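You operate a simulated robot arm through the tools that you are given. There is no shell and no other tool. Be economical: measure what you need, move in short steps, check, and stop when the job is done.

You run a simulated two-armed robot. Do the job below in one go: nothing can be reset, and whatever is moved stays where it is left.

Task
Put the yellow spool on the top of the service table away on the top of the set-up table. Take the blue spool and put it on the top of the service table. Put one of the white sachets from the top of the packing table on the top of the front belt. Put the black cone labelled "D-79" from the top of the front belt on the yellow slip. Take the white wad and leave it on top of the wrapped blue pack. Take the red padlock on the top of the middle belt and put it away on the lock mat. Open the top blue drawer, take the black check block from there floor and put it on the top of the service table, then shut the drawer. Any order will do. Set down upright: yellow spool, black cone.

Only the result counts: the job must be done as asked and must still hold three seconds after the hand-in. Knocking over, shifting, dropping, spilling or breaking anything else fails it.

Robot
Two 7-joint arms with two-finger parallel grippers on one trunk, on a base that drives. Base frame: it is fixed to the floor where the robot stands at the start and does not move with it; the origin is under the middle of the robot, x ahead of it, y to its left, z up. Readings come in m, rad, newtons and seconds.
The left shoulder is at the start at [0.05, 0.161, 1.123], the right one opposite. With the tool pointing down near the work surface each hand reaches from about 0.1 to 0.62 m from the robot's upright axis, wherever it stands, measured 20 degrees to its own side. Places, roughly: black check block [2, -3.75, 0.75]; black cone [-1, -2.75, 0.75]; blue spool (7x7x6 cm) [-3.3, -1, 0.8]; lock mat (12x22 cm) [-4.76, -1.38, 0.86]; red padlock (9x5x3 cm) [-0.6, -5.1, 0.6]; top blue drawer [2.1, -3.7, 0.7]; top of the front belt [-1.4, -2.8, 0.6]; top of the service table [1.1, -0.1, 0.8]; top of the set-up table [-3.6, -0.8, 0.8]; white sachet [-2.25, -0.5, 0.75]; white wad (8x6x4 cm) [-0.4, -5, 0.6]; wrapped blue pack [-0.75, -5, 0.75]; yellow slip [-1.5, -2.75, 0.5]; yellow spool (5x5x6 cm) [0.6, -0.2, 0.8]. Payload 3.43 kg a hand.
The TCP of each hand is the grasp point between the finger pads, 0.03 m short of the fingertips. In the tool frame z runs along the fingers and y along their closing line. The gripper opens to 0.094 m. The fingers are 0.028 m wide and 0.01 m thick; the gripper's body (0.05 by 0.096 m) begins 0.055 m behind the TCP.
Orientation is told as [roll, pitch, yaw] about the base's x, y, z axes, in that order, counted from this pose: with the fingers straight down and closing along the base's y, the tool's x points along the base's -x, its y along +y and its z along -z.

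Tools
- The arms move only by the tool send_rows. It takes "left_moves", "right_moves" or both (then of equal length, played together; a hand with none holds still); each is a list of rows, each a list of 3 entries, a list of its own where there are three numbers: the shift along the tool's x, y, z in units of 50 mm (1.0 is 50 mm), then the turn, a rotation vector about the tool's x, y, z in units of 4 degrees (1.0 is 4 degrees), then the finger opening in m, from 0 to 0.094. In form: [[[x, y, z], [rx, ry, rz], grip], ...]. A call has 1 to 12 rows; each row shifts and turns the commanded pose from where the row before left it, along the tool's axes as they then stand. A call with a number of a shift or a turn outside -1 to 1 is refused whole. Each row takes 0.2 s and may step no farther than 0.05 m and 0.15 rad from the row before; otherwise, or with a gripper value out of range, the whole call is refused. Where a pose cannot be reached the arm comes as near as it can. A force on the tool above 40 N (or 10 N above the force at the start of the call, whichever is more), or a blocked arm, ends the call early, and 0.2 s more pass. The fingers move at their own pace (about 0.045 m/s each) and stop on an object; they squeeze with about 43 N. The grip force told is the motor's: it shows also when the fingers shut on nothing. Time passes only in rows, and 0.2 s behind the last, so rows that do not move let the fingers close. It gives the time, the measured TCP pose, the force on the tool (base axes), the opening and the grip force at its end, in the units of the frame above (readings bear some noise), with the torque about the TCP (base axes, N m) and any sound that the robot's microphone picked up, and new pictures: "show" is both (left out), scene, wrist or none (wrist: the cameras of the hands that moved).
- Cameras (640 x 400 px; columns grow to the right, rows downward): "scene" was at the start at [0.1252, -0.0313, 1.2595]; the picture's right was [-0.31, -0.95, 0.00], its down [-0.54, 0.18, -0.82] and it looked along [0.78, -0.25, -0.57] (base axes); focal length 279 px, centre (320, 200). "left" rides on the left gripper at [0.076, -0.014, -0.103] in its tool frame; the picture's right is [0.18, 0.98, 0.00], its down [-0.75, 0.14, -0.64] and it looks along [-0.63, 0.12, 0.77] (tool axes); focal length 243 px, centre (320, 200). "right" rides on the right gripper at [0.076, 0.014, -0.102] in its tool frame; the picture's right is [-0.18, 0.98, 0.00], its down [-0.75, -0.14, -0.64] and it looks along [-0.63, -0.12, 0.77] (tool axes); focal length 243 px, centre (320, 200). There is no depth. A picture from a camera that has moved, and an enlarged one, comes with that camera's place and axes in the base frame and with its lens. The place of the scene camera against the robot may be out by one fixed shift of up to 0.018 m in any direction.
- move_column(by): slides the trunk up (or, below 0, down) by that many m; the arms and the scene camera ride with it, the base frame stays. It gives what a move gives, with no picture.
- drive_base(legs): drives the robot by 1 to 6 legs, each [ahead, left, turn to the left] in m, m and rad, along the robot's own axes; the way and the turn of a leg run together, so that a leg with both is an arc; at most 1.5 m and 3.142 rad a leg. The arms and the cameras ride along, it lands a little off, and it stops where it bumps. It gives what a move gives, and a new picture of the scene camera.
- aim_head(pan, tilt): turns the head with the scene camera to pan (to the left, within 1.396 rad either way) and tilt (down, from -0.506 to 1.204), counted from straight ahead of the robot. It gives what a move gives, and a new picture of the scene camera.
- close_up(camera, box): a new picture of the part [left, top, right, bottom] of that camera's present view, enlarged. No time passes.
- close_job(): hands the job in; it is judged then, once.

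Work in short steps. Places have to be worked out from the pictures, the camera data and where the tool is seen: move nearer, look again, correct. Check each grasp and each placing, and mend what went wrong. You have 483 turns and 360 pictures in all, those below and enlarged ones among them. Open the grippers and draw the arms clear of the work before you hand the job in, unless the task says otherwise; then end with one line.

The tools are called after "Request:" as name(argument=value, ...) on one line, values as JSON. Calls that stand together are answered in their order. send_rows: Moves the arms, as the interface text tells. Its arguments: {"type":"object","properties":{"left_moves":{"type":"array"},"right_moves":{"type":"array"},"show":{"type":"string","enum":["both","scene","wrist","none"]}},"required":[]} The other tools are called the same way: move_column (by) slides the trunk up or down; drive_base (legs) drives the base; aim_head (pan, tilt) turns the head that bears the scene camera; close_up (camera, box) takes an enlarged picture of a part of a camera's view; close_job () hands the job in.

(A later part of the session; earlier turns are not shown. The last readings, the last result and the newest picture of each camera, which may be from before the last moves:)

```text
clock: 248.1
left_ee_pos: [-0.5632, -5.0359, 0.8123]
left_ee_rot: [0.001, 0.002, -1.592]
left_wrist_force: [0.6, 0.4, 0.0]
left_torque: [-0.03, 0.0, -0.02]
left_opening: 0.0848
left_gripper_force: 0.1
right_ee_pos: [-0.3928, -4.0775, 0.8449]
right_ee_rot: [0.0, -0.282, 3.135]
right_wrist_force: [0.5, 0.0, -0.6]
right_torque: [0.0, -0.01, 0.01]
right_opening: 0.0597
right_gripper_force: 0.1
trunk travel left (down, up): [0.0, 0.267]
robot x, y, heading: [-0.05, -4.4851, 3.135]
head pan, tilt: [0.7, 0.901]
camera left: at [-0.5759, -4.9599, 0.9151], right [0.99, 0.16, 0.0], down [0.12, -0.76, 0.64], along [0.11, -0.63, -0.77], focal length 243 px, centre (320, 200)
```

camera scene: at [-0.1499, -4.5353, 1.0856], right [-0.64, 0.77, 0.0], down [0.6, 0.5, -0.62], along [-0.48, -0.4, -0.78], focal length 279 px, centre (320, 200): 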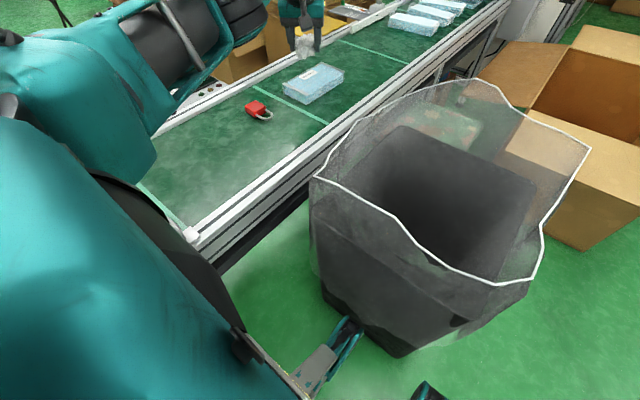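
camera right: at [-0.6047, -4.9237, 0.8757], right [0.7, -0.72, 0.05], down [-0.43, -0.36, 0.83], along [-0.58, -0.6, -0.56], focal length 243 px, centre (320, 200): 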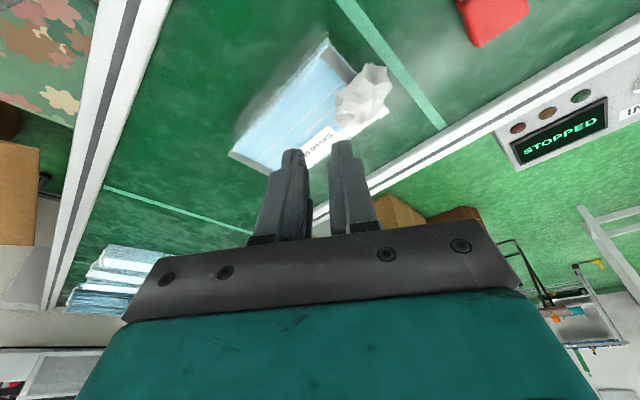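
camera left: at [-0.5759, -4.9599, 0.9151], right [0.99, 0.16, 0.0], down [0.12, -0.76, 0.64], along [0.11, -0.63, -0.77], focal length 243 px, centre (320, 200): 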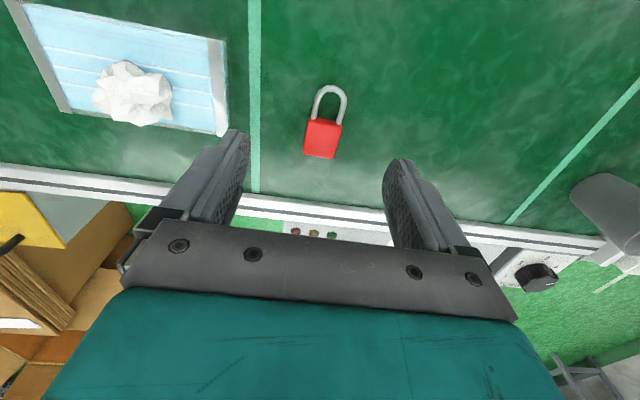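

The padlock body is centred at (-0.550, -5.088), with its axis along y. I'll go down over it.

Request:
send_rows(left_moves=[[[-0.35, 0.09, 0.8], [0, 0, 0], 0.08], [[-0.35, 0.09, 0.8], [0, 0, 0], 0.08], [[-0.34, 0.09, 0.8], [0, 0, 0], 0.08]], show="wrist")

```text
clock: 248.9
left_ee_pos: [-0.5508, -5.0879, 0.698]
left_ee_rot: [0.003, 0.0, -1.593]
left_wrist_force: [0.2, 0.7, 0.3]
left_torque: [0.01, 0.01, 0.02]
left_opening: 0.0798
left_gripper_force: 0.0
right_ee_pos: [-0.3917, -4.0766, 0.8441]
right_ee_rot: [0.0, -0.28, 3.133]
right_wrist_force: [0.2, 0.3, -0.3]
right_torque: [0.0, 0.02, -0.01]
right_opening: 0.0601
right_gripper_force: 0.0
trunk travel left (down, up): [0.0, 0.267]
robot x, y, heading: [-0.0515, -4.4852, 3.137]
head pan, tilt: [0.7, 0.901]
camera left: at [-0.5627, -5.0122, 0.7997], right [0.99, 0.16, 0.0], down [0.12, -0.76, 0.64], along [0.1, -0.63, -0.77], focal length 243 px, centre (320, 200)
```

left: 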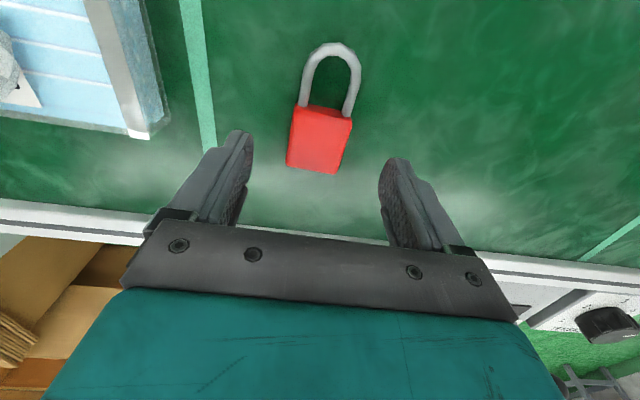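

I'm centred. I'll go down 4.4 cm and close.

Request:
send_rows(left_moves=[[[0, 0, 0.44], [0, 0, 0], 0.08], [[0, 0, 0.42], [0, 0, 0], 0.08], [[0, 0, 0], [0, 0, 0], 0.02], [[0, 0, 0], [0, 0, 0], 0.02], [[0, 0, 0], [0, 0, 0], 0.02], [[0, 0, 0], [0, 0, 0], 0.02]], show="wrist")

```text
clock: 250.3
left_ee_pos: [-0.5497, -5.0862, 0.6546]
left_ee_rot: [0.003, 0.0, -1.594]
left_wrist_force: [-0.2, 0.2, 0.4]
left_torque: [-0.03, 0.04, 0.04]
left_opening: 0.0411
left_gripper_force: 43.0
left hand out of reach, approached as far as the arm can: row 2
right_ee_pos: [-0.3925, -4.0784, 0.8439]
right_ee_rot: [-0.002, -0.281, 3.135]
right_wrist_force: [0.2, -0.1, 0.3]
right_torque: [0.01, 0.02, -0.02]
right_opening: 0.0601
right_gripper_force: 0.0
trunk travel left (down, up): [0.0, 0.267]
robot x, y, heading: [-0.0562, -4.4842, 3.137]
head pan, tilt: [0.7, 0.901]
camera left: at [-0.5617, -5.0109, 0.7561], right [0.99, 0.16, 0.0], down [0.12, -0.76, 0.64], along [0.1, -0.63, -0.77], focal length 243 px, centre (320, 200)
```

left: 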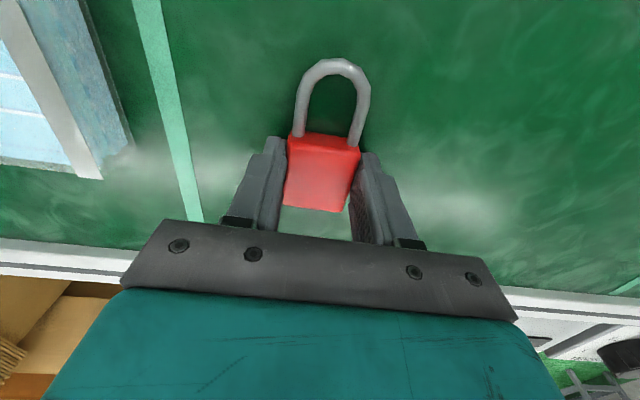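

The padlock is gripped. I'll lift it and draw it in towards the robot.

Request:
send_rows(left_moves=[[[0, 0, -0.9], [0, 0, 0], 0.02], [[0, 0, -0.9], [0, 0, 0], 0.02], [[0, 0, -0.9], [0, 0, 0], 0.02], [[0, 0, -0.9], [0, 0, 0], 0.02], [[0.3, 0.3, -0.8], [0, 0, 0.5], 0.02], [[0.6, 0.4, -0.5], [0, 0, 1], 0.02], [[0.7, 0.2, -0.3], [0, 0, 1], 0.02], [[0.7, 0, 0], [0, 0, 1], 0.02], [[0.5, 0, 0], [0, 0, 1], 0.02], [[0, 0, 0], [0, 0, 1], 0.02], [[0, 0, 0], [0, 0, 1], 0.02]], show="wrist")

```text
clock: 252.7
left_ee_pos: [-0.4849, -4.95, 0.9108]
left_ee_rot: [0.001, 0.002, -2.048]
left_wrist_force: [-1.1, -0.8, -0.9]
left_torque: [0.02, -0.01, -0.02]
left_opening: 0.0412
left_gripper_force: 42.6
right_ee_pos: [-0.3919, -4.0769, 0.8441]
right_ee_rot: [0.0, -0.282, 3.136]
right_wrist_force: [0.7, 0.4, -0.5]
right_torque: [0.0, 0.02, 0.02]
right_opening: 0.0602
right_gripper_force: 0.1
trunk travel left (down, up): [0.0, 0.267]
robot x, y, heading: [-0.0559, -4.4841, 3.14]
head pan, tilt: [0.7, 0.901]
camera left: at [-0.4618, -4.8757, 1.0133], right [0.96, -0.29, 0.0], down [-0.22, -0.73, 0.64], along [-0.18, -0.61, -0.77], focal length 243 px, centre (320, 200)
```

left: 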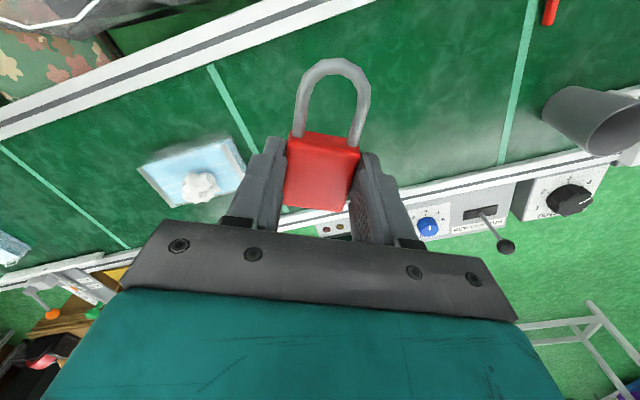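

The padlock is secure. I'll unwind the hand's turn and bring it nearer, then leave this spot.

Request:
send_rows(left_moves=[[[0.3, 0, -0.3], [0, 0, 1], 0.02], [[0.3, 0, -0.3], [0, 0, 1], 0.02], [[0.3, -0.2, -0.3], [0, 0, 1], 0.02], [[0.2, -0.3, -0.3], [0, 0, 1], 0.02], [[0.2, -0.3, 0], [0, 0, 1], 0.02], [[0.1, -0.4, 0], [0, 0, 1], 0.02], [[0, -0.4, 0], [0, 0, 1], 0.02], [[0, -0.4, 0], [0, 0, 1], 0.02], [[0, -0.4, 0], [0, 0, 1], 0.02], [[0, -0.4, 0], [0, 0, 1], 0.02], [[0, 0, 0], [0, 0, 1], 0.02], [[0, 0, 0], [0, 0, 1], 0.02]], show="none")

Request:
drive_base(legs=[[0, -0.45, 0]])

```text
clock: 255.3
left_ee_pos: [-0.5316, -4.7878, 0.9743]
left_ee_rot: [0.001, 0.002, -2.885]
left_wrist_force: [-0.9, -0.1, -0.6]
left_torque: [0.0, -0.01, -0.01]
left_opening: 0.0409
left_gripper_force: 42.7
right_ee_pos: [-0.3929, -4.0765, 0.8453]
right_ee_rot: [-0.003, -0.281, 3.136]
right_wrist_force: [0.4, -0.4, 0.6]
right_torque: [-0.01, 0.02, -0.02]
right_opening: 0.0601
right_gripper_force: 0.1
trunk travel left (down, up): [0.0, 0.267]
robot x, y, heading: [-0.0531, -4.4856, 3.144]
head pan, tilt: [0.7, 0.901]
```

```text
clock: 259.8
left_ee_pos: [-0.5296, -4.3319, 0.9741]
left_ee_rot: [-0.001, 0.003, -2.892]
left_wrist_force: [0.5, 0.4, -1.1]
left_torque: [-0.04, -0.04, 0.0]
left_opening: 0.0408
left_gripper_force: 42.9
right_ee_pos: [-0.3867, -3.6229, 0.843]
right_ee_rot: [0.0, -0.282, 3.129]
right_wrist_force: [-0.1, 0.9, 0.7]
right_torque: [0.01, 0.0, 0.01]
right_opening: 0.06
right_gripper_force: 0.0
trunk travel left (down, up): [0.0, 0.267]
robot x, y, heading: [-0.0472, -4.0291, 3.134]
head pan, tilt: [0.7, 0.901]
camera scene: at [-0.1472, -4.0824, 1.0856], right [-0.64, 0.77, 0.0], down [0.6, 0.5, -0.62], along [-0.48, -0.4, -0.78], focal length 279 px, centre (320, 200)
```

scene: 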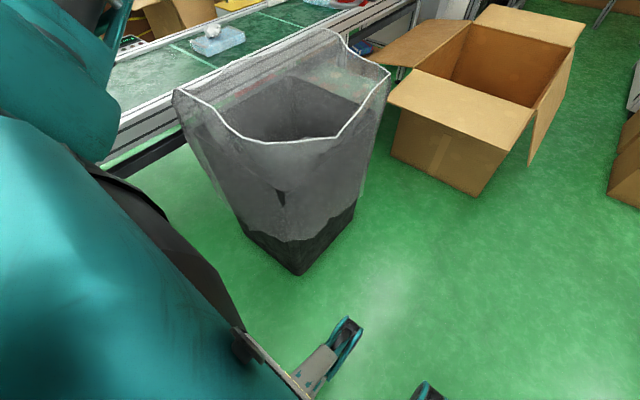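

The padlock is held and the wad stays put. Now the D-79 cone: there is free floor on the belt's south side, so I'll face west along it and use the right arm outward. First I'll raise and straighten the right hand, then drive.

Request:
send_rows(right_moves=[[[0, 0, -0.6], [0, 1, 0], 0.09], [[0, 0, -0.6], [0, 1, 0], 0.09], [[0, 0, -0.6], [0, 1, 0], 0.09], [[0, 0, -0.6], [0, 1, 0], 0.09]], show="none")

Request:
drive_base(legs=[[0, -0.58, 0], [0.6, 0, 0.008]])

Request:
aim_head(pan=-0.75, tilt=0.75)

```text
clock: 260.8
left_ee_pos: [-0.5299, -4.3326, 0.974]
left_ee_rot: [-0.002, 0.002, -2.89]
left_wrist_force: [-0.4, 1.8, -1.5]
left_torque: [0.01, -0.02, 0.0]
left_opening: 0.0411
left_gripper_force: 43.4
right_ee_pos: [-0.3657, -3.6213, 0.9617]
right_ee_rot: [-0.002, -0.001, 3.13]
right_wrist_force: [-0.7, -0.2, -0.7]
right_torque: [0.01, 0.01, 0.01]
right_opening: 0.09
right_gripper_force: 0.0
trunk travel left (down, up): [0.0, 0.267]
robot x, y, heading: [-0.053, -4.0297, 3.135]
head pan, tilt: [0.7, 0.901]
```

```text
clock: 269.6
left_ee_pos: [-1.1401, -3.7145, 0.9734]
left_ee_rot: [0.001, 0.001, -2.901]
left_wrist_force: [0.0, 1.6, -0.3]
left_torque: [0.03, -0.02, -0.02]
left_opening: 0.0411
left_gripper_force: 42.7
right_ee_pos: [-0.969, -3.0068, 0.9601]
right_ee_rot: [-0.002, -0.003, 3.12]
right_wrist_force: [-0.6, 0.2, -0.8]
right_torque: [-0.02, -0.01, -0.02]
right_opening: 0.09
right_gripper_force: 0.0
trunk travel left (down, up): [0.0, 0.267]
robot x, y, heading: [-0.6599, -3.4213, 3.121]
head pan, tilt: [0.7, 0.901]
camera scene: at [-0.7547, -3.4687, 1.0856], right [-0.63, 0.78, 0.0], down [0.61, 0.49, -0.62], along [-0.48, -0.39, -0.78], focal length 279 px, centre (320, 200)
```

scene: 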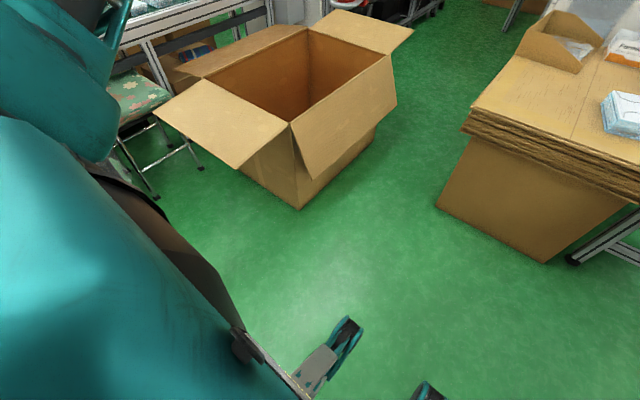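

```text
clock: 271.2
left_ee_pos: [-1.1392, -3.7148, 0.9737]
left_ee_rot: [0.0, 0.002, -2.901]
left_wrist_force: [-0.7, 0.7, -1.4]
left_torque: [0.0, -0.02, 0.02]
left_opening: 0.0409
left_gripper_force: 42.9
right_ee_pos: [-0.9695, -3.0063, 0.9596]
right_ee_rot: [-0.001, -0.002, 3.119]
right_wrist_force: [-0.6, -0.4, 0.4]
right_torque: [0.0, 0.0, -0.01]
right_opening: 0.09
right_gripper_force: 0.1
trunk travel left (down, up): [0.0, 0.267]
robot x, y, heading: [-0.6588, -3.4179, 3.121]
head pan, tilt: [-0.75, 0.75]
camera scene: at [-0.7556, -3.3636, 1.0975], right [0.7, 0.72, 0.0], down [0.49, -0.47, -0.73], along [-0.53, 0.51, -0.68], focal length 279 px, centre (320, 200)
```

scene: 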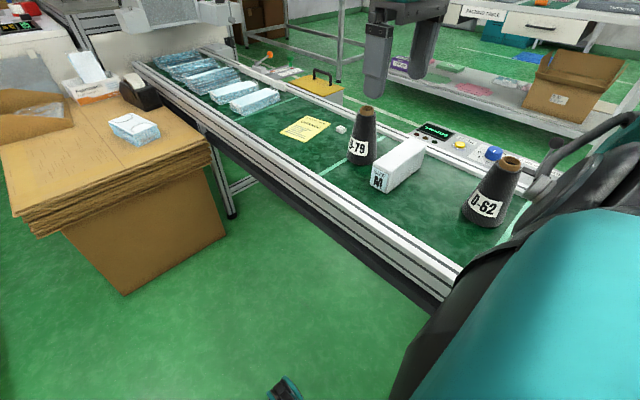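

The labels now read clearly: "D-79" is the cone nearer the slip, at about (-1.164, -2.805) with its top at z≈0.78. I'll move ahead 8 cm and bring the right hand over it.

Request:
drive_base(legs=[[0.08, 0, 0.02]])

Request:
send_rows(right_moves=[[[-0.5, -0.8, 0], [0, 0, 0], 0.094], [[-0.5, -0.8, 0], [0, 0, 0], 0.094], [[-0.5, -0.8, 0], [0, 0, 0], 0.094]])

```text
clock: 272.2
left_ee_pos: [-1.2131, -3.7233, 0.9741]
left_ee_rot: [0.0, 0.002, -2.878]
left_wrist_force: [0.6, -0.9, -1.4]
left_torque: [0.02, -0.01, 0.02]
left_opening: 0.0411
left_gripper_force: 43.4
right_ee_pos: [-1.0563, -3.012, 0.9615]
right_ee_rot: [-0.001, -0.001, 3.139]
right_wrist_force: [0.2, 0.6, -0.3]
right_torque: [0.0, 0.0, -0.01]
right_opening: 0.0901
right_gripper_force: 0.1
trunk travel left (down, up): [0.0, 0.267]
robot x, y, heading: [-0.7334, -3.4177, -3.141]
head pan, tilt: [-0.75, 0.75]
camera scene: at [-0.8363, -3.3648, 1.0975], right [0.68, 0.73, 0.0], down [0.5, -0.46, -0.73], along [-0.54, 0.5, -0.68], focal length 279 px, centre (320, 200)
```

scene: 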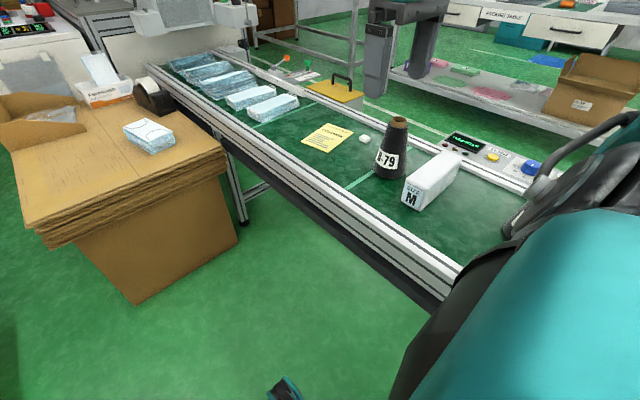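

```text
clock: 273.1
left_ee_pos: [-1.2132, -3.7229, 0.9728]
left_ee_rot: [-0.002, 0.001, -2.881]
left_wrist_force: [0.7, 0.5, -1.1]
left_torque: [0.02, -0.02, 0.01]
left_opening: 0.0412
left_gripper_force: 42.9
right_ee_pos: [-1.1134, -2.9231, 0.9586]
right_ee_rot: [-0.003, -0.002, 3.137]
right_wrist_force: [0.3, -1.5, -0.6]
right_torque: [0.03, -0.01, -0.01]
right_opening: 0.0943
right_gripper_force: 0.1
right hand out of reach, approached as far as the arm can: row 3
trunk travel left (down, up): [0.0, 0.267]
robot x, y, heading: [-0.7358, -3.4166, -3.14]
head pan, tilt: [-0.75, 0.75]
camera scene: at [-0.8358, -3.3653, 1.0976], right [0.68, 0.73, 0.0], down [0.5, -0.46, -0.73], along [-0.54, 0.5, -0.68], focal length 279 px, centre (320, 200)
camera right: at [-1.0361, -2.9359, 1.0626], right [-0.19, -0.98, 0.0], down [-0.75, 0.14, 0.64], along [-0.63, 0.12, -0.77], focal length 243 px, centre (320, 200)
```

scene: 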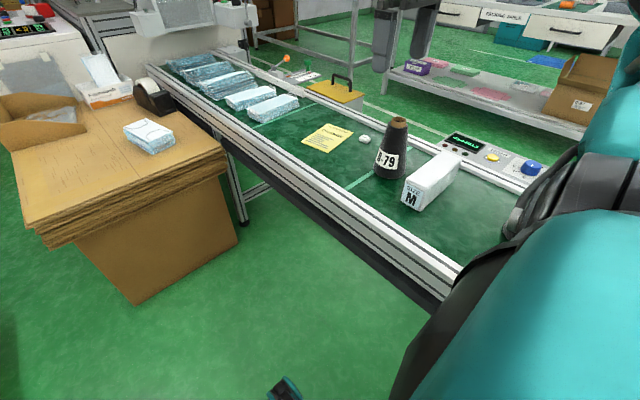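
right: 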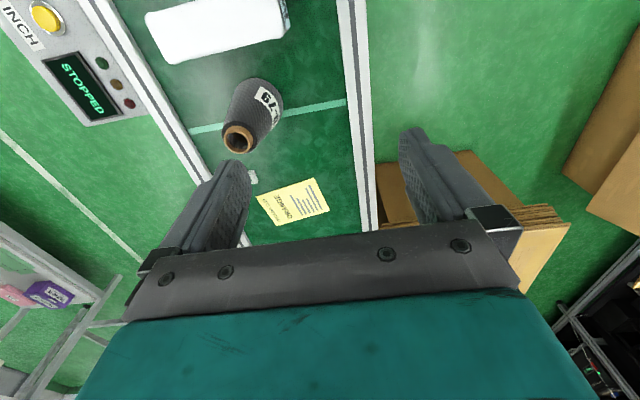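

The wrist is above shoulder level here, which limits reach. I'll lower first to z≈0.86, then go outward to the cone at (-1.153, -2.808).

Request:
send_rows(right_moves=[[[0, 0, 1], [0, 0, 0], 0.094], [[0, 0, 0.8], [0, 0, 0], 0.094], [[-0.28, -0.77, 0], [0, 0, 0], 0.094], [[-0.28, -0.77, 0], [0, 0, 0], 0.094], [[-0.28, -0.77, 0], [0, 0, 0], 0.094]], show="wrist")

```text
clock: 274.2
left_ee_pos: [-1.2134, -3.7214, 0.9746]
left_ee_rot: [-0.001, 0.001, -2.878]
left_wrist_force: [0.3, 0.2, -0.9]
left_torque: [-0.02, 0.03, 0.0]
left_opening: 0.0412
left_gripper_force: 42.7
right_ee_pos: [-1.1177, -2.9132, 0.8703]
right_ee_rot: [0.0, -0.003, 3.139]
right_wrist_force: [-0.3, 0.0, 0.0]
right_torque: [0.01, 0.0, 0.01]
right_opening: 0.0938
right_gripper_force: 0.1
right hand out of reach, approached as far as the arm can: row 3, 4, 5
trunk travel left (down, up): [0.0, 0.267]
robot x, y, heading: [-0.7348, -3.4195, -3.146]
head pan, tilt: [-0.75, 0.75]
camera right: at [-1.0404, -2.927, 0.9731], right [-0.19, -0.98, 0.0], down [-0.75, 0.14, 0.64], along [-0.63, 0.12, -0.77], focal length 243 px, centre (320, 200)
```

right: 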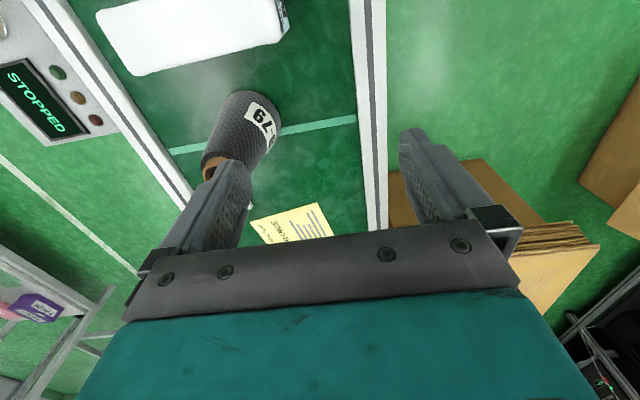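

I think the hand's yaw is what limits it: it should point along the arm. I'll turn the hand outward 48° and try again.

Request:
send_rows(right_moves=[[[0, 0, 0], [0, 0, 1], 0.094], [[0, 0, 0], [0, 0, 1], 0.094], [[0, 0, 0], [0, 0, 1], 0.094], [[0, 0, 0], [0, 0, 1], 0.094], [[0, 0, 0], [0, 0, 1], 0.094], [[0, 0, 0], [0, 0, 1], 0.094], [[0, 0, 0], [0, 0, 1], 0.094], [[0, 0, 0], [0, 0, 1], 0.094], [[0, 0, 0], [0, 0, 1], 0.094], [[0, 0, 0], [0, 0, 1], 0.094], [[0, 0, 0], [0, 0, 1], 0.094], [[0, 0, 0], [0, 0, 1], 0.094]], show="wrist")

```text
clock: 276.9
left_ee_pos: [-1.2135, -3.7226, 0.9734]
left_ee_rot: [0.0, 0.002, -2.879]
left_wrist_force: [-0.6, -0.4, -1.1]
left_torque: [0.0, 0.01, 0.02]
left_opening: 0.0411
left_gripper_force: 43.3
right_ee_pos: [-1.1192, -2.9128, 0.8718]
right_ee_rot: [0.002, 0.0, 2.299]
right_wrist_force: [0.3, -0.3, 0.0]
right_torque: [-0.02, -0.02, 0.03]
right_opening: 0.0941
right_gripper_force: 0.1
trunk travel left (down, up): [0.0, 0.267]
robot x, y, heading: [-0.7346, -3.418, -3.134]
head pan, tilt: [-0.75, 0.75]
camera right: at [-1.0774, -2.978, 0.976], right [-0.86, -0.52, 0.0], down [-0.4, 0.66, 0.64], along [-0.33, 0.55, -0.77], focal length 243 px, centre (320, 200)
```

right: 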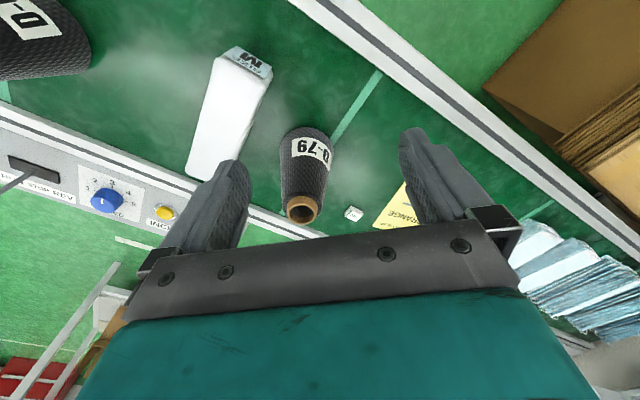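

The cone axis is at about (-1.148, -2.82). I'll move over it.

Request:
send_rows(right_moves=[[[-0.59, -0.267, 0.1], [0, 0, 0], 0.094], [[-0.59, -0.267, 0.1], [0, 0, 0], 0.094], [[-0.59, -0.267, 0.1], [0, 0, 0], 0.094]], show="wrist")

```text
clock: 277.6
left_ee_pos: [-1.2135, -3.7237, 0.974]
left_ee_rot: [0.003, 0.0, -2.879]
left_wrist_force: [0.5, 0.1, -1.9]
left_torque: [0.01, -0.03, 0.01]
left_opening: 0.041
left_gripper_force: 43.6
right_ee_pos: [-1.1462, -2.8176, 0.8588]
right_ee_rot: [0.0, -0.003, 2.303]
right_wrist_force: [-0.7, 0.0, -0.4]
right_torque: [0.02, 0.01, 0.01]
right_opening: 0.0942
right_gripper_force: 0.0
trunk travel left (down, up): [0.0, 0.267]
robot x, y, heading: [-0.7385, -3.4174, -3.139]
head pan, tilt: [-0.75, 0.75]
camera right: at [-1.1044, -2.8829, 0.9621], right [-0.85, -0.52, 0.0], down [-0.4, 0.65, 0.64], along [-0.34, 0.55, -0.77], focal length 243 px, centre (320, 200)
```

right: 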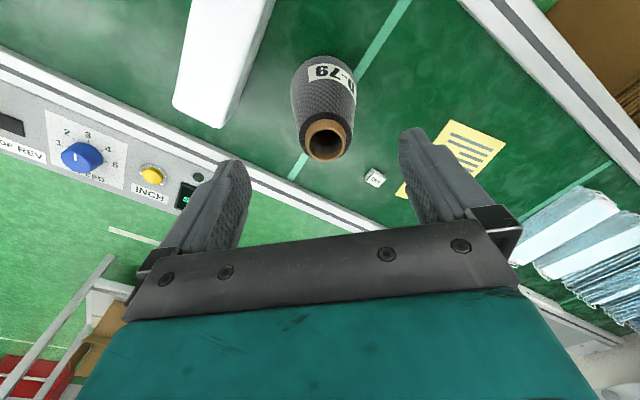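

The cone axis refines to (-1.157, -2.809). I'll go down around it to z≈0.74.

Request:
send_rows(right_moves=[[[-0.25, 0.05, 0.4], [0, 0, 0], 0.094], [[0, 0, 0.95], [0, 0, 0], 0.094], [[0, 0, 0.95], [0, 0, 0], 0.094]], show="wrist")

```text
clock: 278.4
left_ee_pos: [-1.2131, -3.7231, 0.9732]
left_ee_rot: [0.0, 0.0, -2.88]
left_wrist_force: [-0.8, -0.1, 0.0]
left_torque: [-0.02, -0.01, -0.02]
left_opening: 0.0411
left_gripper_force: 42.6
right_ee_pos: [-1.1558, -2.8098, 0.7436]
right_ee_rot: [-0.001, -0.001, 2.302]
right_wrist_force: [-0.4, 0.0, -0.1]
right_torque: [-0.03, 0.03, -0.01]
right_opening: 0.0937
right_gripper_force: 0.0
trunk travel left (down, up): [0.0, 0.267]
robot x, y, heading: [-0.7349, -3.4154, -3.138]
head pan, tilt: [-0.75, 0.75]
camera right: at [-1.1146, -2.8746, 0.8456], right [-0.85, -0.52, 0.0], down [-0.4, 0.66, 0.64], along [-0.33, 0.55, -0.77], focal length 243 px, centre (320, 200)
```

right: 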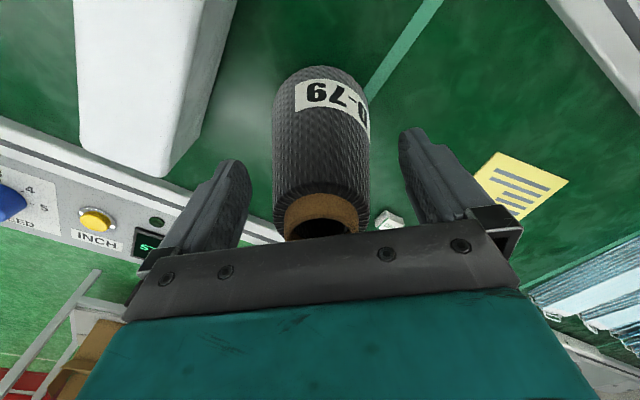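

The cone is centred between the fingers. I'll close.

Request:
send_rows(right_moves=[[[0, 0, 0], [0, 0, 0], 0.03], [[0, 0, 0], [0, 0, 0], 0.03], [[0, 0, 0], [0, 0, 0], 0.03], [[0, 0, 0], [0, 0, 0], 0.03]], show="wrist")

```text
clock: 279.4
left_ee_pos: [-1.2133, -3.7238, 0.9746]
left_ee_rot: [-0.001, 0.002, -2.88]
left_wrist_force: [-0.1, 0.3, -0.8]
left_torque: [0.0, 0.01, 0.0]
left_opening: 0.0413
left_gripper_force: 42.7
right_ee_pos: [-1.1561, -2.81, 0.7435]
right_ee_rot: [-0.001, 0.0, 2.303]
right_wrist_force: [0.4, 0.1, -0.2]
right_torque: [0.09, -0.03, -0.04]
right_opening: 0.0611
right_gripper_force: 43.4
trunk travel left (down, up): [0.0, 0.267]
robot x, y, heading: [-0.7372, -3.4171, -3.137]
head pan, tilt: [-0.75, 0.75]
camera right: at [-1.1146, -2.8747, 0.8461], right [-0.85, -0.52, 0.0], down [-0.4, 0.65, 0.64], along [-0.33, 0.55, -0.77], focal length 243 px, centre (320, 200)
```

right: 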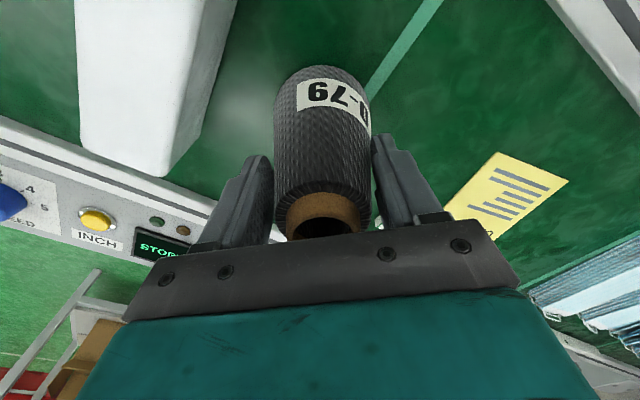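

The cone is gripped at 0.061. I'll lift it 7 cm and look for the slip.

Request:
send_rows(right_moves=[[[0, 0, -0.7], [0, 0, 0], 0.03], [[0, 0, -0.7], [0, 0, 0], 0.03]], show="wrist")

Request:
drive_base(legs=[[0.22, 0, 0]])

```text
clock: 280.1
left_ee_pos: [-1.2139, -3.7223, 0.9738]
left_ee_rot: [-0.001, 0.004, -2.879]
left_wrist_force: [0.9, -0.2, -1.1]
left_torque: [-0.01, -0.01, 0.05]
left_opening: 0.0412
left_gripper_force: 43.2
right_ee_pos: [-1.1559, -2.8089, 0.8163]
right_ee_rot: [-0.001, -0.002, 2.302]
right_wrist_force: [0.0, 0.4, -2.7]
right_torque: [0.01, -0.05, 0.01]
right_opening: 0.061
right_gripper_force: 42.9
trunk travel left (down, up): [0.0, 0.267]
robot x, y, heading: [-0.7367, -3.4221, -3.141]
head pan, tilt: [-0.75, 0.75]
camera right: at [-1.1154, -2.8743, 0.9193], right [-0.85, -0.52, 0.0], down [-0.4, 0.65, 0.64], along [-0.33, 0.55, -0.77], focal length 243 px, centre (320, 200)
```

right: 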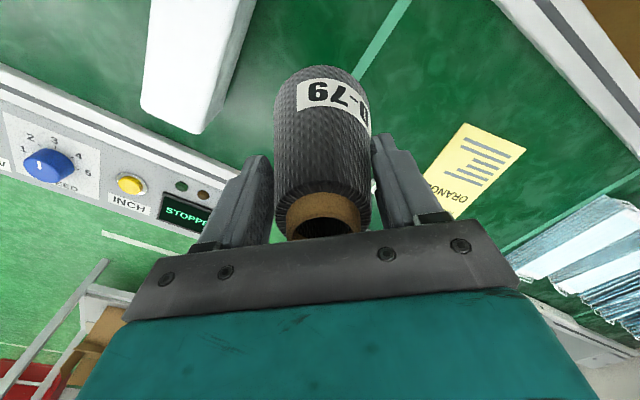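

```text
clock: 281.7
left_ee_pos: [-1.4337, -3.7203, 0.9735]
left_ee_rot: [0.002, 0.001, -2.882]
left_wrist_force: [0.3, -0.1, -1.9]
left_torque: [0.02, -0.01, 0.02]
left_opening: 0.0412
left_gripper_force: 42.8
right_ee_pos: [-1.3732, -2.8071, 0.8146]
right_ee_rot: [-0.001, -0.002, 2.299]
right_wrist_force: [0.7, 0.5, -2.7]
right_torque: [-0.03, -0.04, -0.01]
right_opening: 0.0611
right_gripper_force: 42.6
trunk travel left (down, up): [0.0, 0.267]
robot x, y, heading: [-0.9555, -3.4179, 3.139]
head pan, tilt: [-0.75, 0.75]
camera scene: at [-1.0548, -3.3641, 1.0974], right [0.68, 0.73, 0.0], down [0.5, -0.47, -0.73], along [-0.53, 0.5, -0.68], focal length 279 px, centre (320, 200)
```

scene: 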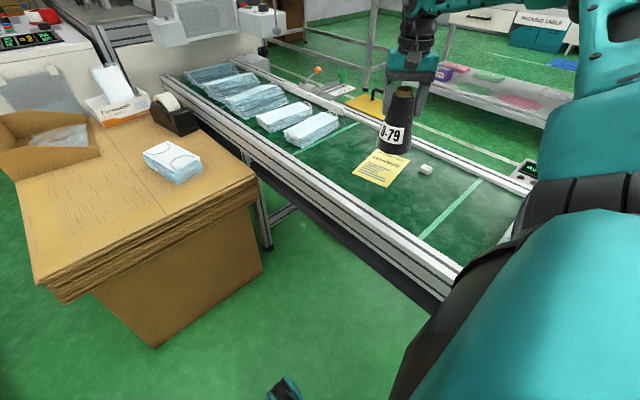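

The slip's centre works out at about (-1.40, -2.797). I'll shift the cone over it and start lowering.

Request:
send_rows(right_moves=[[[-0.51, 0.27, 0], [0, 0, 0], 0.03], [[0, 0, 0.6], [0, 0, 0], 0.03], [[0, 0, 0.6], [0, 0, 0], 0.03]])

```text
clock: 282.5
left_ee_pos: [-1.4323, -3.7218, 0.9738]
left_ee_rot: [0.0, 0.002, -2.882]
left_wrist_force: [0.6, 0.5, -1.1]
left_torque: [-0.03, -0.01, 0.02]
left_opening: 0.041
left_gripper_force: 42.6
right_ee_pos: [-1.4034, -2.7949, 0.7561]
right_ee_rot: [0.001, -0.001, 2.298]
right_wrist_force: [0.2, 0.7, -3.7]
right_torque: [-0.04, -0.01, -0.02]
right_opening: 0.0611
right_gripper_force: 43.2
trunk travel left (down, up): [0.0, 0.267]
robot x, y, heading: [-0.9555, -3.4141, 3.138]
head pan, tilt: [-0.75, 0.75]
camera scene: at [-1.0547, -3.3639, 1.0975], right [0.68, 0.73, 0.0], down [0.5, -0.47, -0.73], along [-0.53, 0.5, -0.68], focal length 279 px, centre (320, 200)
camera right: at [-1.3619, -2.8605, 0.8597], right [-0.86, -0.52, 0.0], down [-0.39, 0.66, 0.64], along [-0.33, 0.55, -0.77], focal length 243 px, centre (320, 200)
```

scene: 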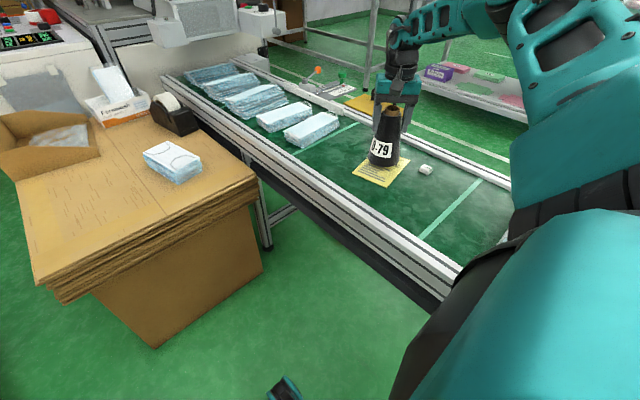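
right: 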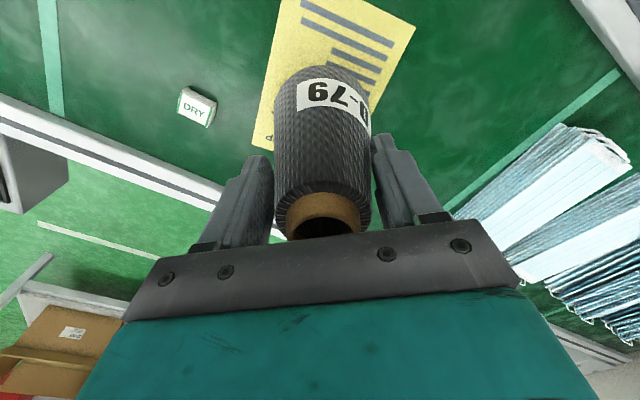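

The slip's corners put its centre at (-1.4025, -2.799), and the cone is at (-1.403, -2.795). I'll lower to contact.

Request:
send_rows(right_moves=[[[0, -0.05, 0.16], [0, 0, 0], 0.03], [[0, 0, 0.04], [0, 0, 0], 0.03], [[0, 0, 0.04], [0, 0, 0], 0.03]], show="none")

```text
clock: 283.3
left_ee_pos: [-1.4323, -3.7213, 0.9738]
left_ee_rot: [-0.001, 0.003, -2.883]
left_wrist_force: [0.3, 0.0, -1.6]
left_torque: [0.01, -0.02, 0.02]
left_opening: 0.0412
left_gripper_force: 43.3
right_ee_pos: [-1.3993, -2.7962, 0.7459]
right_ee_rot: [0.002, -0.005, 2.299]
right_wrist_force: [1.1, 3.5, 8.3]
right_torque: [0.22, -0.3, 0.06]
right_opening: 0.0614
right_gripper_force: 43.0
trunk travel left (down, up): [0.0, 0.267]
robot x, y, heading: [-0.9547, -3.4189, 3.143]
head pan, tilt: [-0.75, 0.75]
```

There's contact. I'll release and watch.

Request:
send_rows(right_moves=[[[0, 0, -0.01], [0, 0, 0], 0.055], [[0, 0, 0], [0, 0, 0], 0.07], [[0, 0, 0], [0, 0, 0], 0.094], [[0, 0, 0], [0, 0, 0], 0.094]], show="wrist")

```text
clock: 284.3
left_ee_pos: [-1.4337, -3.7211, 0.9728]
left_ee_rot: [0.002, 0.001, -2.882]
left_wrist_force: [-0.5, 1.0, -0.7]
left_torque: [-0.03, 0.02, 0.01]
left_opening: 0.0409
left_gripper_force: 42.8
right_ee_pos: [-1.3992, -2.7964, 0.7439]
right_ee_rot: [-0.001, -0.002, 2.298]
right_wrist_force: [-0.6, -1.0, -0.6]
right_torque: [-0.03, -0.03, -0.01]
right_opening: 0.0938
right_gripper_force: 0.0
trunk travel left (down, up): [0.0, 0.267]
robot x, y, heading: [-0.9583, -3.4161, 3.142]
head pan, tilt: [-0.75, 0.75]
camera right: at [-1.3581, -2.861, 0.8471], right [-0.86, -0.52, 0.0], down [-0.39, 0.66, 0.64], along [-0.33, 0.55, -0.77], focal length 243 px, centre (320, 200)
```

right: 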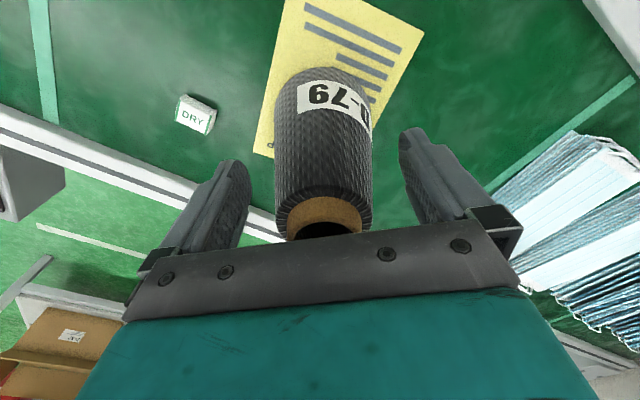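

Free and upright. I'll rise straight up and check.

Request:
send_rows(right_moves=[[[0, 0, -0.9], [0, 0, 0], 0.094], [[0, 0, -0.9], [0, 0, 0], 0.094], [[0, 0, -0.9], [0, 0, 0], 0.094], [[0.6, 0.4, -0.5], [0, 0, 0], 0.094], [[0.7, 0.4, 0], [0, 0, 0], 0.094], [[0.7, 0.4, 0], [0, 0, 0], 0.094]], show="scene")

```text
clock: 285.7
left_ee_pos: [-1.4326, -3.7228, 0.9742]
left_ee_rot: [-0.001, 0.001, -2.883]
left_wrist_force: [0.4, -0.4, -0.8]
left_torque: [-0.01, -0.03, 0.0]
left_opening: 0.0412
left_gripper_force: 42.8
right_ee_pos: [-1.374, -2.9101, 0.9036]
right_ee_rot: [0.0, 0.0, 2.297]
right_wrist_force: [0.7, 0.8, -0.7]
right_torque: [-0.01, -0.02, 0.0]
right_opening: 0.0938
right_gripper_force: 0.0
trunk travel left (down, up): [0.0, 0.267]
robot x, y, heading: [-0.9559, -3.4167, 3.135]
head pan, tilt: [-0.75, 0.75]
camera scene: at [-1.0545, -3.3643, 1.0975], right [0.68, 0.73, 0.0], down [0.5, -0.47, -0.73], along [-0.53, 0.5, -0.68], focal length 279 px, centre (320, 200)
```

scene: 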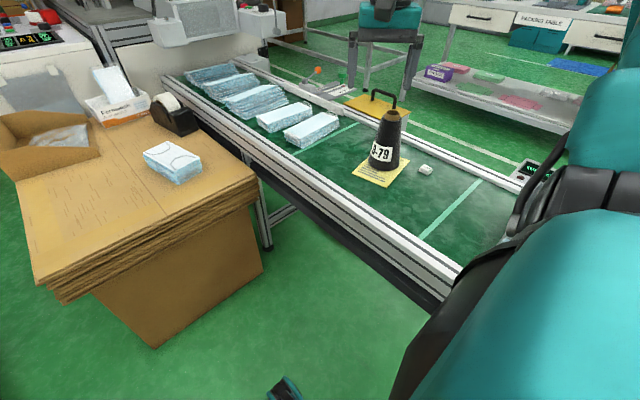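

The cone stands on the slip, upright. Next is the lock mat with the padlock. I'll reverse east, go north past the belt end, then west along the aisle south of the tables.

Request:
drive_base(legs=[[-1.36, 0, 0.005], [0, -1.5, 0]])

Request:
aim_head(pan=0.0, tilt=0.4)

```text
clock: 305.7
left_ee_pos: [-0.0756, -2.2004, 0.9744]
left_ee_rot: [0.0, 0.002, -2.872]
left_wrist_force: [0.2, 0.4, -1.3]
left_torque: [0.01, -0.02, -0.01]
left_opening: 0.0411
left_gripper_force: 43.1
right_ee_pos: [-0.0256, -1.3867, 0.9041]
right_ee_rot: [0.0, -0.001, 2.308]
right_wrist_force: [-0.1, -0.6, 0.1]
right_torque: [0.03, 0.01, -0.01]
right_opening: 0.0938
right_gripper_force: 0.1
trunk travel left (down, up): [0.0, 0.267]
robot x, y, heading: [0.3974, -1.8903, -3.128]
head pan, tilt: [-0.75, 0.75]
camera scene: at [0.2992, -1.8393, 1.0975], right [0.68, 0.74, 0.0], down [0.5, -0.46, -0.73], along [-0.54, 0.49, -0.68], focal length 279 px, centre (320, 200)
```

scene: 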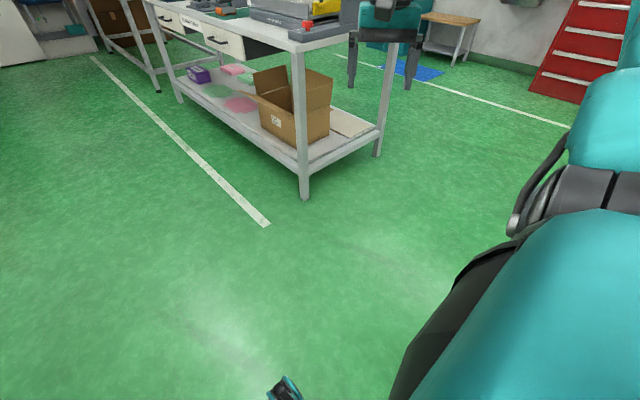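

```text
clock: 306.8
left_ee_pos: [-0.0762, -2.201, 0.9741]
left_ee_rot: [-0.001, 0.001, -2.873]
left_wrist_force: [0.4, 0.5, -0.8]
left_torque: [0.02, -0.02, 0.0]
left_opening: 0.0414
left_gripper_force: 43.2
right_ee_pos: [-0.0246, -1.3873, 0.9044]
right_ee_rot: [-0.001, -0.004, 2.309]
right_wrist_force: [0.5, -0.5, 0.4]
right_torque: [0.0, 0.03, 0.0]
right_opening: 0.0938
right_gripper_force: 0.1
trunk travel left (down, up): [0.0, 0.267]
robot x, y, heading: [0.4005, -1.8914, -3.133]
head pan, tilt: [0.0, 0.4]
camera scene: at [0.2676, -1.896, 1.1286], right [-0.01, 1.0, 0.0], down [0.39, 0.0, -0.92], along [-0.92, -0.01, -0.39], focal length 279 px, centre (320, 200)
```

scene: 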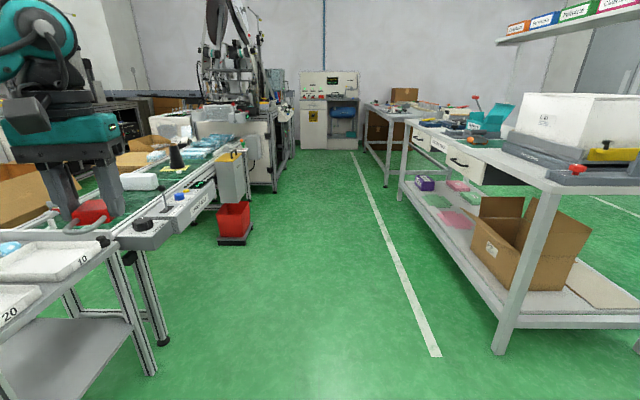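

The aisle is clear, and a console stands at its far end. I'll drive west along it.

Request:
drive_base(legs=[[1.5, 0, -0.008], [1.5, 0, 0], [0.9, 0, 0]])

```text
clock: 325.9
left_ee_pos: [-4.0547, -2.1368, 0.9732]
left_ee_rot: [-0.001, 0.0, -2.906]
left_wrist_force: [0.2, 0.0, -1.2]
left_torque: [-0.02, 0.0, -0.02]
left_opening: 0.0412
left_gripper_force: 43.3
right_ee_pos: [-3.9768, -1.3261, 0.9035]
right_ee_rot: [0.001, -0.001, 2.275]
right_wrist_force: [0.3, -0.3, 0.0]
right_torque: [0.0, -0.02, 0.0]
right_opening: 0.0937
right_gripper_force: 0.1
trunk travel left (down, up): [0.0, 0.267]
robot x, y, heading: [-3.5678, -1.8436, 3.117]
head pan, tilt: [0.0, 0.4]
camera scene: at [-3.7009, -1.8437, 1.1286], right [0.03, 1.0, 0.0], down [0.39, -0.01, -0.92], along [-0.92, 0.02, -0.39], focal length 279 px, centre (320, 200)
```

scene: 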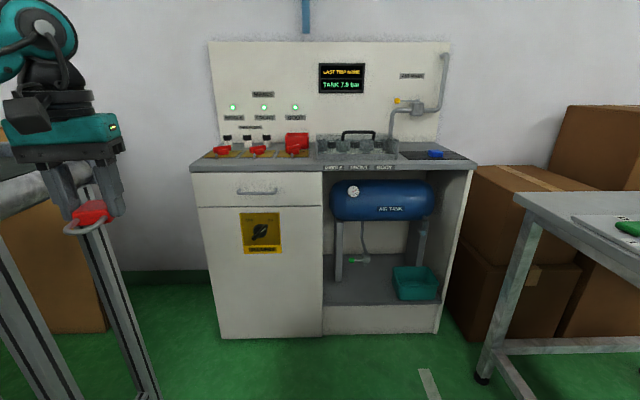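

Request:
close_up(camera="scene", box=[190, 90, 490, 200])

```text
2.13 times, centred on (340, 145) of scene
camera zoom: at [-3.7009, -1.8437, 1.1286], right [0.03, 1.0, 0.0], down [0.39, -0.01, -0.92], along [-0.92, 0.02, -0.39], focal length 596 px, centre (277, 317)
```

zoom: 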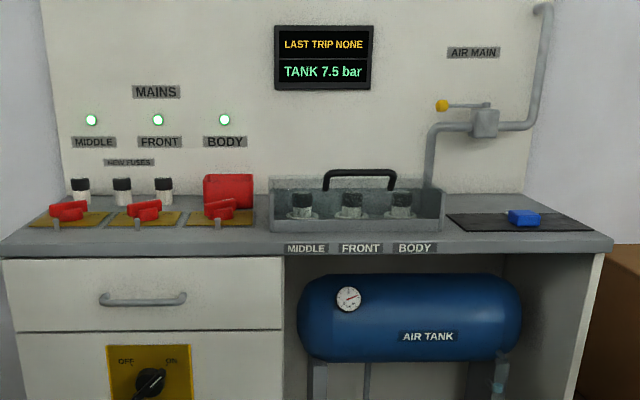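

The lock mat is the dark mat at the right of the console, about (-4.77, -1.38, 0.86), with a blue item on it. I'll raise the trunk, turn to face north and strafe west so the left arm works outward over the counter.

Request:
move_column(by=0.12)

Request:
drive_base(legs=[[0, 0, -1.55], [0, 0.6, 0]])

Request:
aim_head(pan=0.9, tilt=0.7)

```text
clock: 327.4
left_ee_pos: [-4.0554, -2.1365, 1.0934]
left_ee_rot: [0.0, 0.002, -2.907]
left_wrist_force: [0.3, 0.8, -0.7]
left_torque: [0.0, 0.01, 0.03]
left_opening: 0.0408
left_gripper_force: 43.1
right_ee_pos: [-3.9757, -1.3257, 1.0254]
right_ee_rot: [0.0, -0.003, 2.272]
right_wrist_force: [-0.8, -0.5, 0.6]
right_torque: [0.0, 0.0, 0.0]
right_opening: 0.094
right_gripper_force: 0.1
trunk travel left (down, up): [-0.12, 0.147]
robot x, y, heading: [-3.5689, -1.8421, 3.111]
head pan, tilt: [0.0, 0.4]
```

```text
clock: 336.9
left_ee_pos: [-4.4501, -1.3492, 1.0937]
left_ee_rot: [0.001, 0.002, 1.812]
left_wrist_force: [0.5, -0.5, -1.3]
left_torque: [-0.01, 0.03, 0.0]
left_opening: 0.0412
left_gripper_force: 43.1
right_ee_pos: [-3.6383, -1.424, 1.0242]
right_ee_rot: [0.0, -0.001, 0.711]
right_wrist_force: [0.0, 0.6, -0.4]
right_torque: [-0.05, 0.03, 0.0]
right_opening: 0.0943
right_gripper_force: 0.0
trunk travel left (down, up): [-0.12, 0.147]
robot x, y, heading: [-4.1547, -1.8316, 1.555]
head pan, tilt: [0.0, 0.4]
camera scene: at [-4.1502, -1.7033, 1.2486], right [1.0, -0.02, 0.0], down [-0.01, -0.39, -0.92], along [0.02, 0.92, -0.39], focal length 279 px, centre (320, 200)
```

scene: 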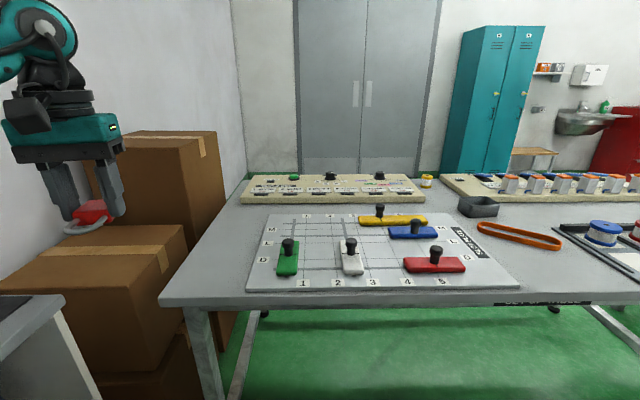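

```text
clock: 338.1
left_ee_pos: [-4.4496, -1.3492, 1.0943]
left_ee_rot: [0.0, 0.0, 1.812]
left_wrist_force: [-0.2, -0.1, -1.5]
left_torque: [-0.01, -0.04, -0.02]
left_opening: 0.0411
left_gripper_force: 42.6
right_ee_pos: [-3.6382, -1.422, 1.0235]
right_ee_rot: [0.001, -0.003, 0.71]
right_wrist_force: [-0.1, -0.6, 0.8]
right_torque: [-0.02, -0.01, 0.0]
right_opening: 0.094
right_gripper_force: 0.1
trunk travel left (down, up): [-0.12, 0.147]
robot x, y, heading: [-4.1565, -1.8334, 1.552]
head pan, tilt: [0.901, 0.7]
camera scene: at [-4.2174, -1.7418, 1.2218], right [0.64, 0.77, 0.0], down [0.5, -0.41, -0.77], along [-0.59, 0.49, -0.64], focal length 279 px, centre (320, 200)
```

scene: 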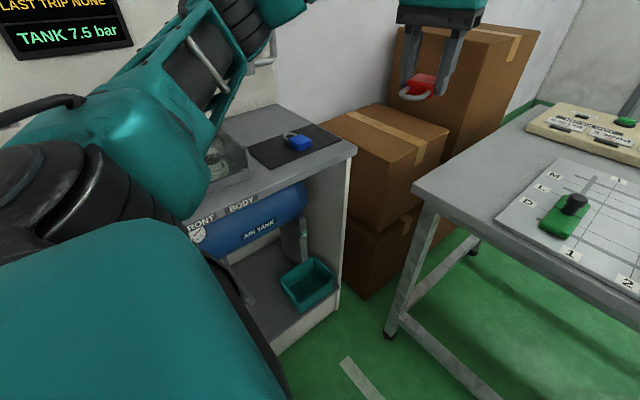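

I'll enlarge the mat area.

Request:
close_up(camera="scene", box=[200, 90, 380, 200])

```text
3.56 times, centred on (290, 145) of scene
camera zoom: at [-4.2174, -1.7418, 1.2218], right [0.64, 0.77, 0.0], down [0.5, -0.41, -0.77], along [-0.59, 0.49, -0.64], focal length 992 px, centre (427, 396)
```

zoom: 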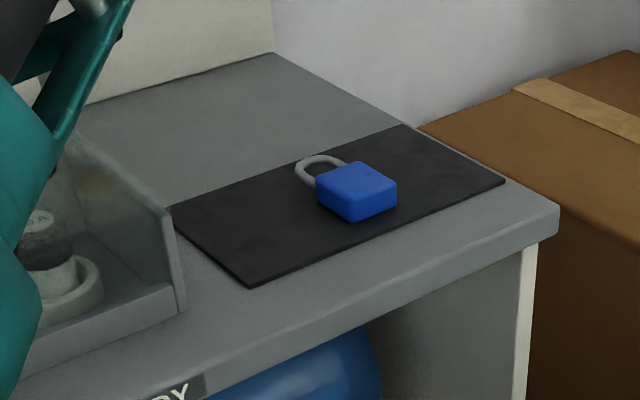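

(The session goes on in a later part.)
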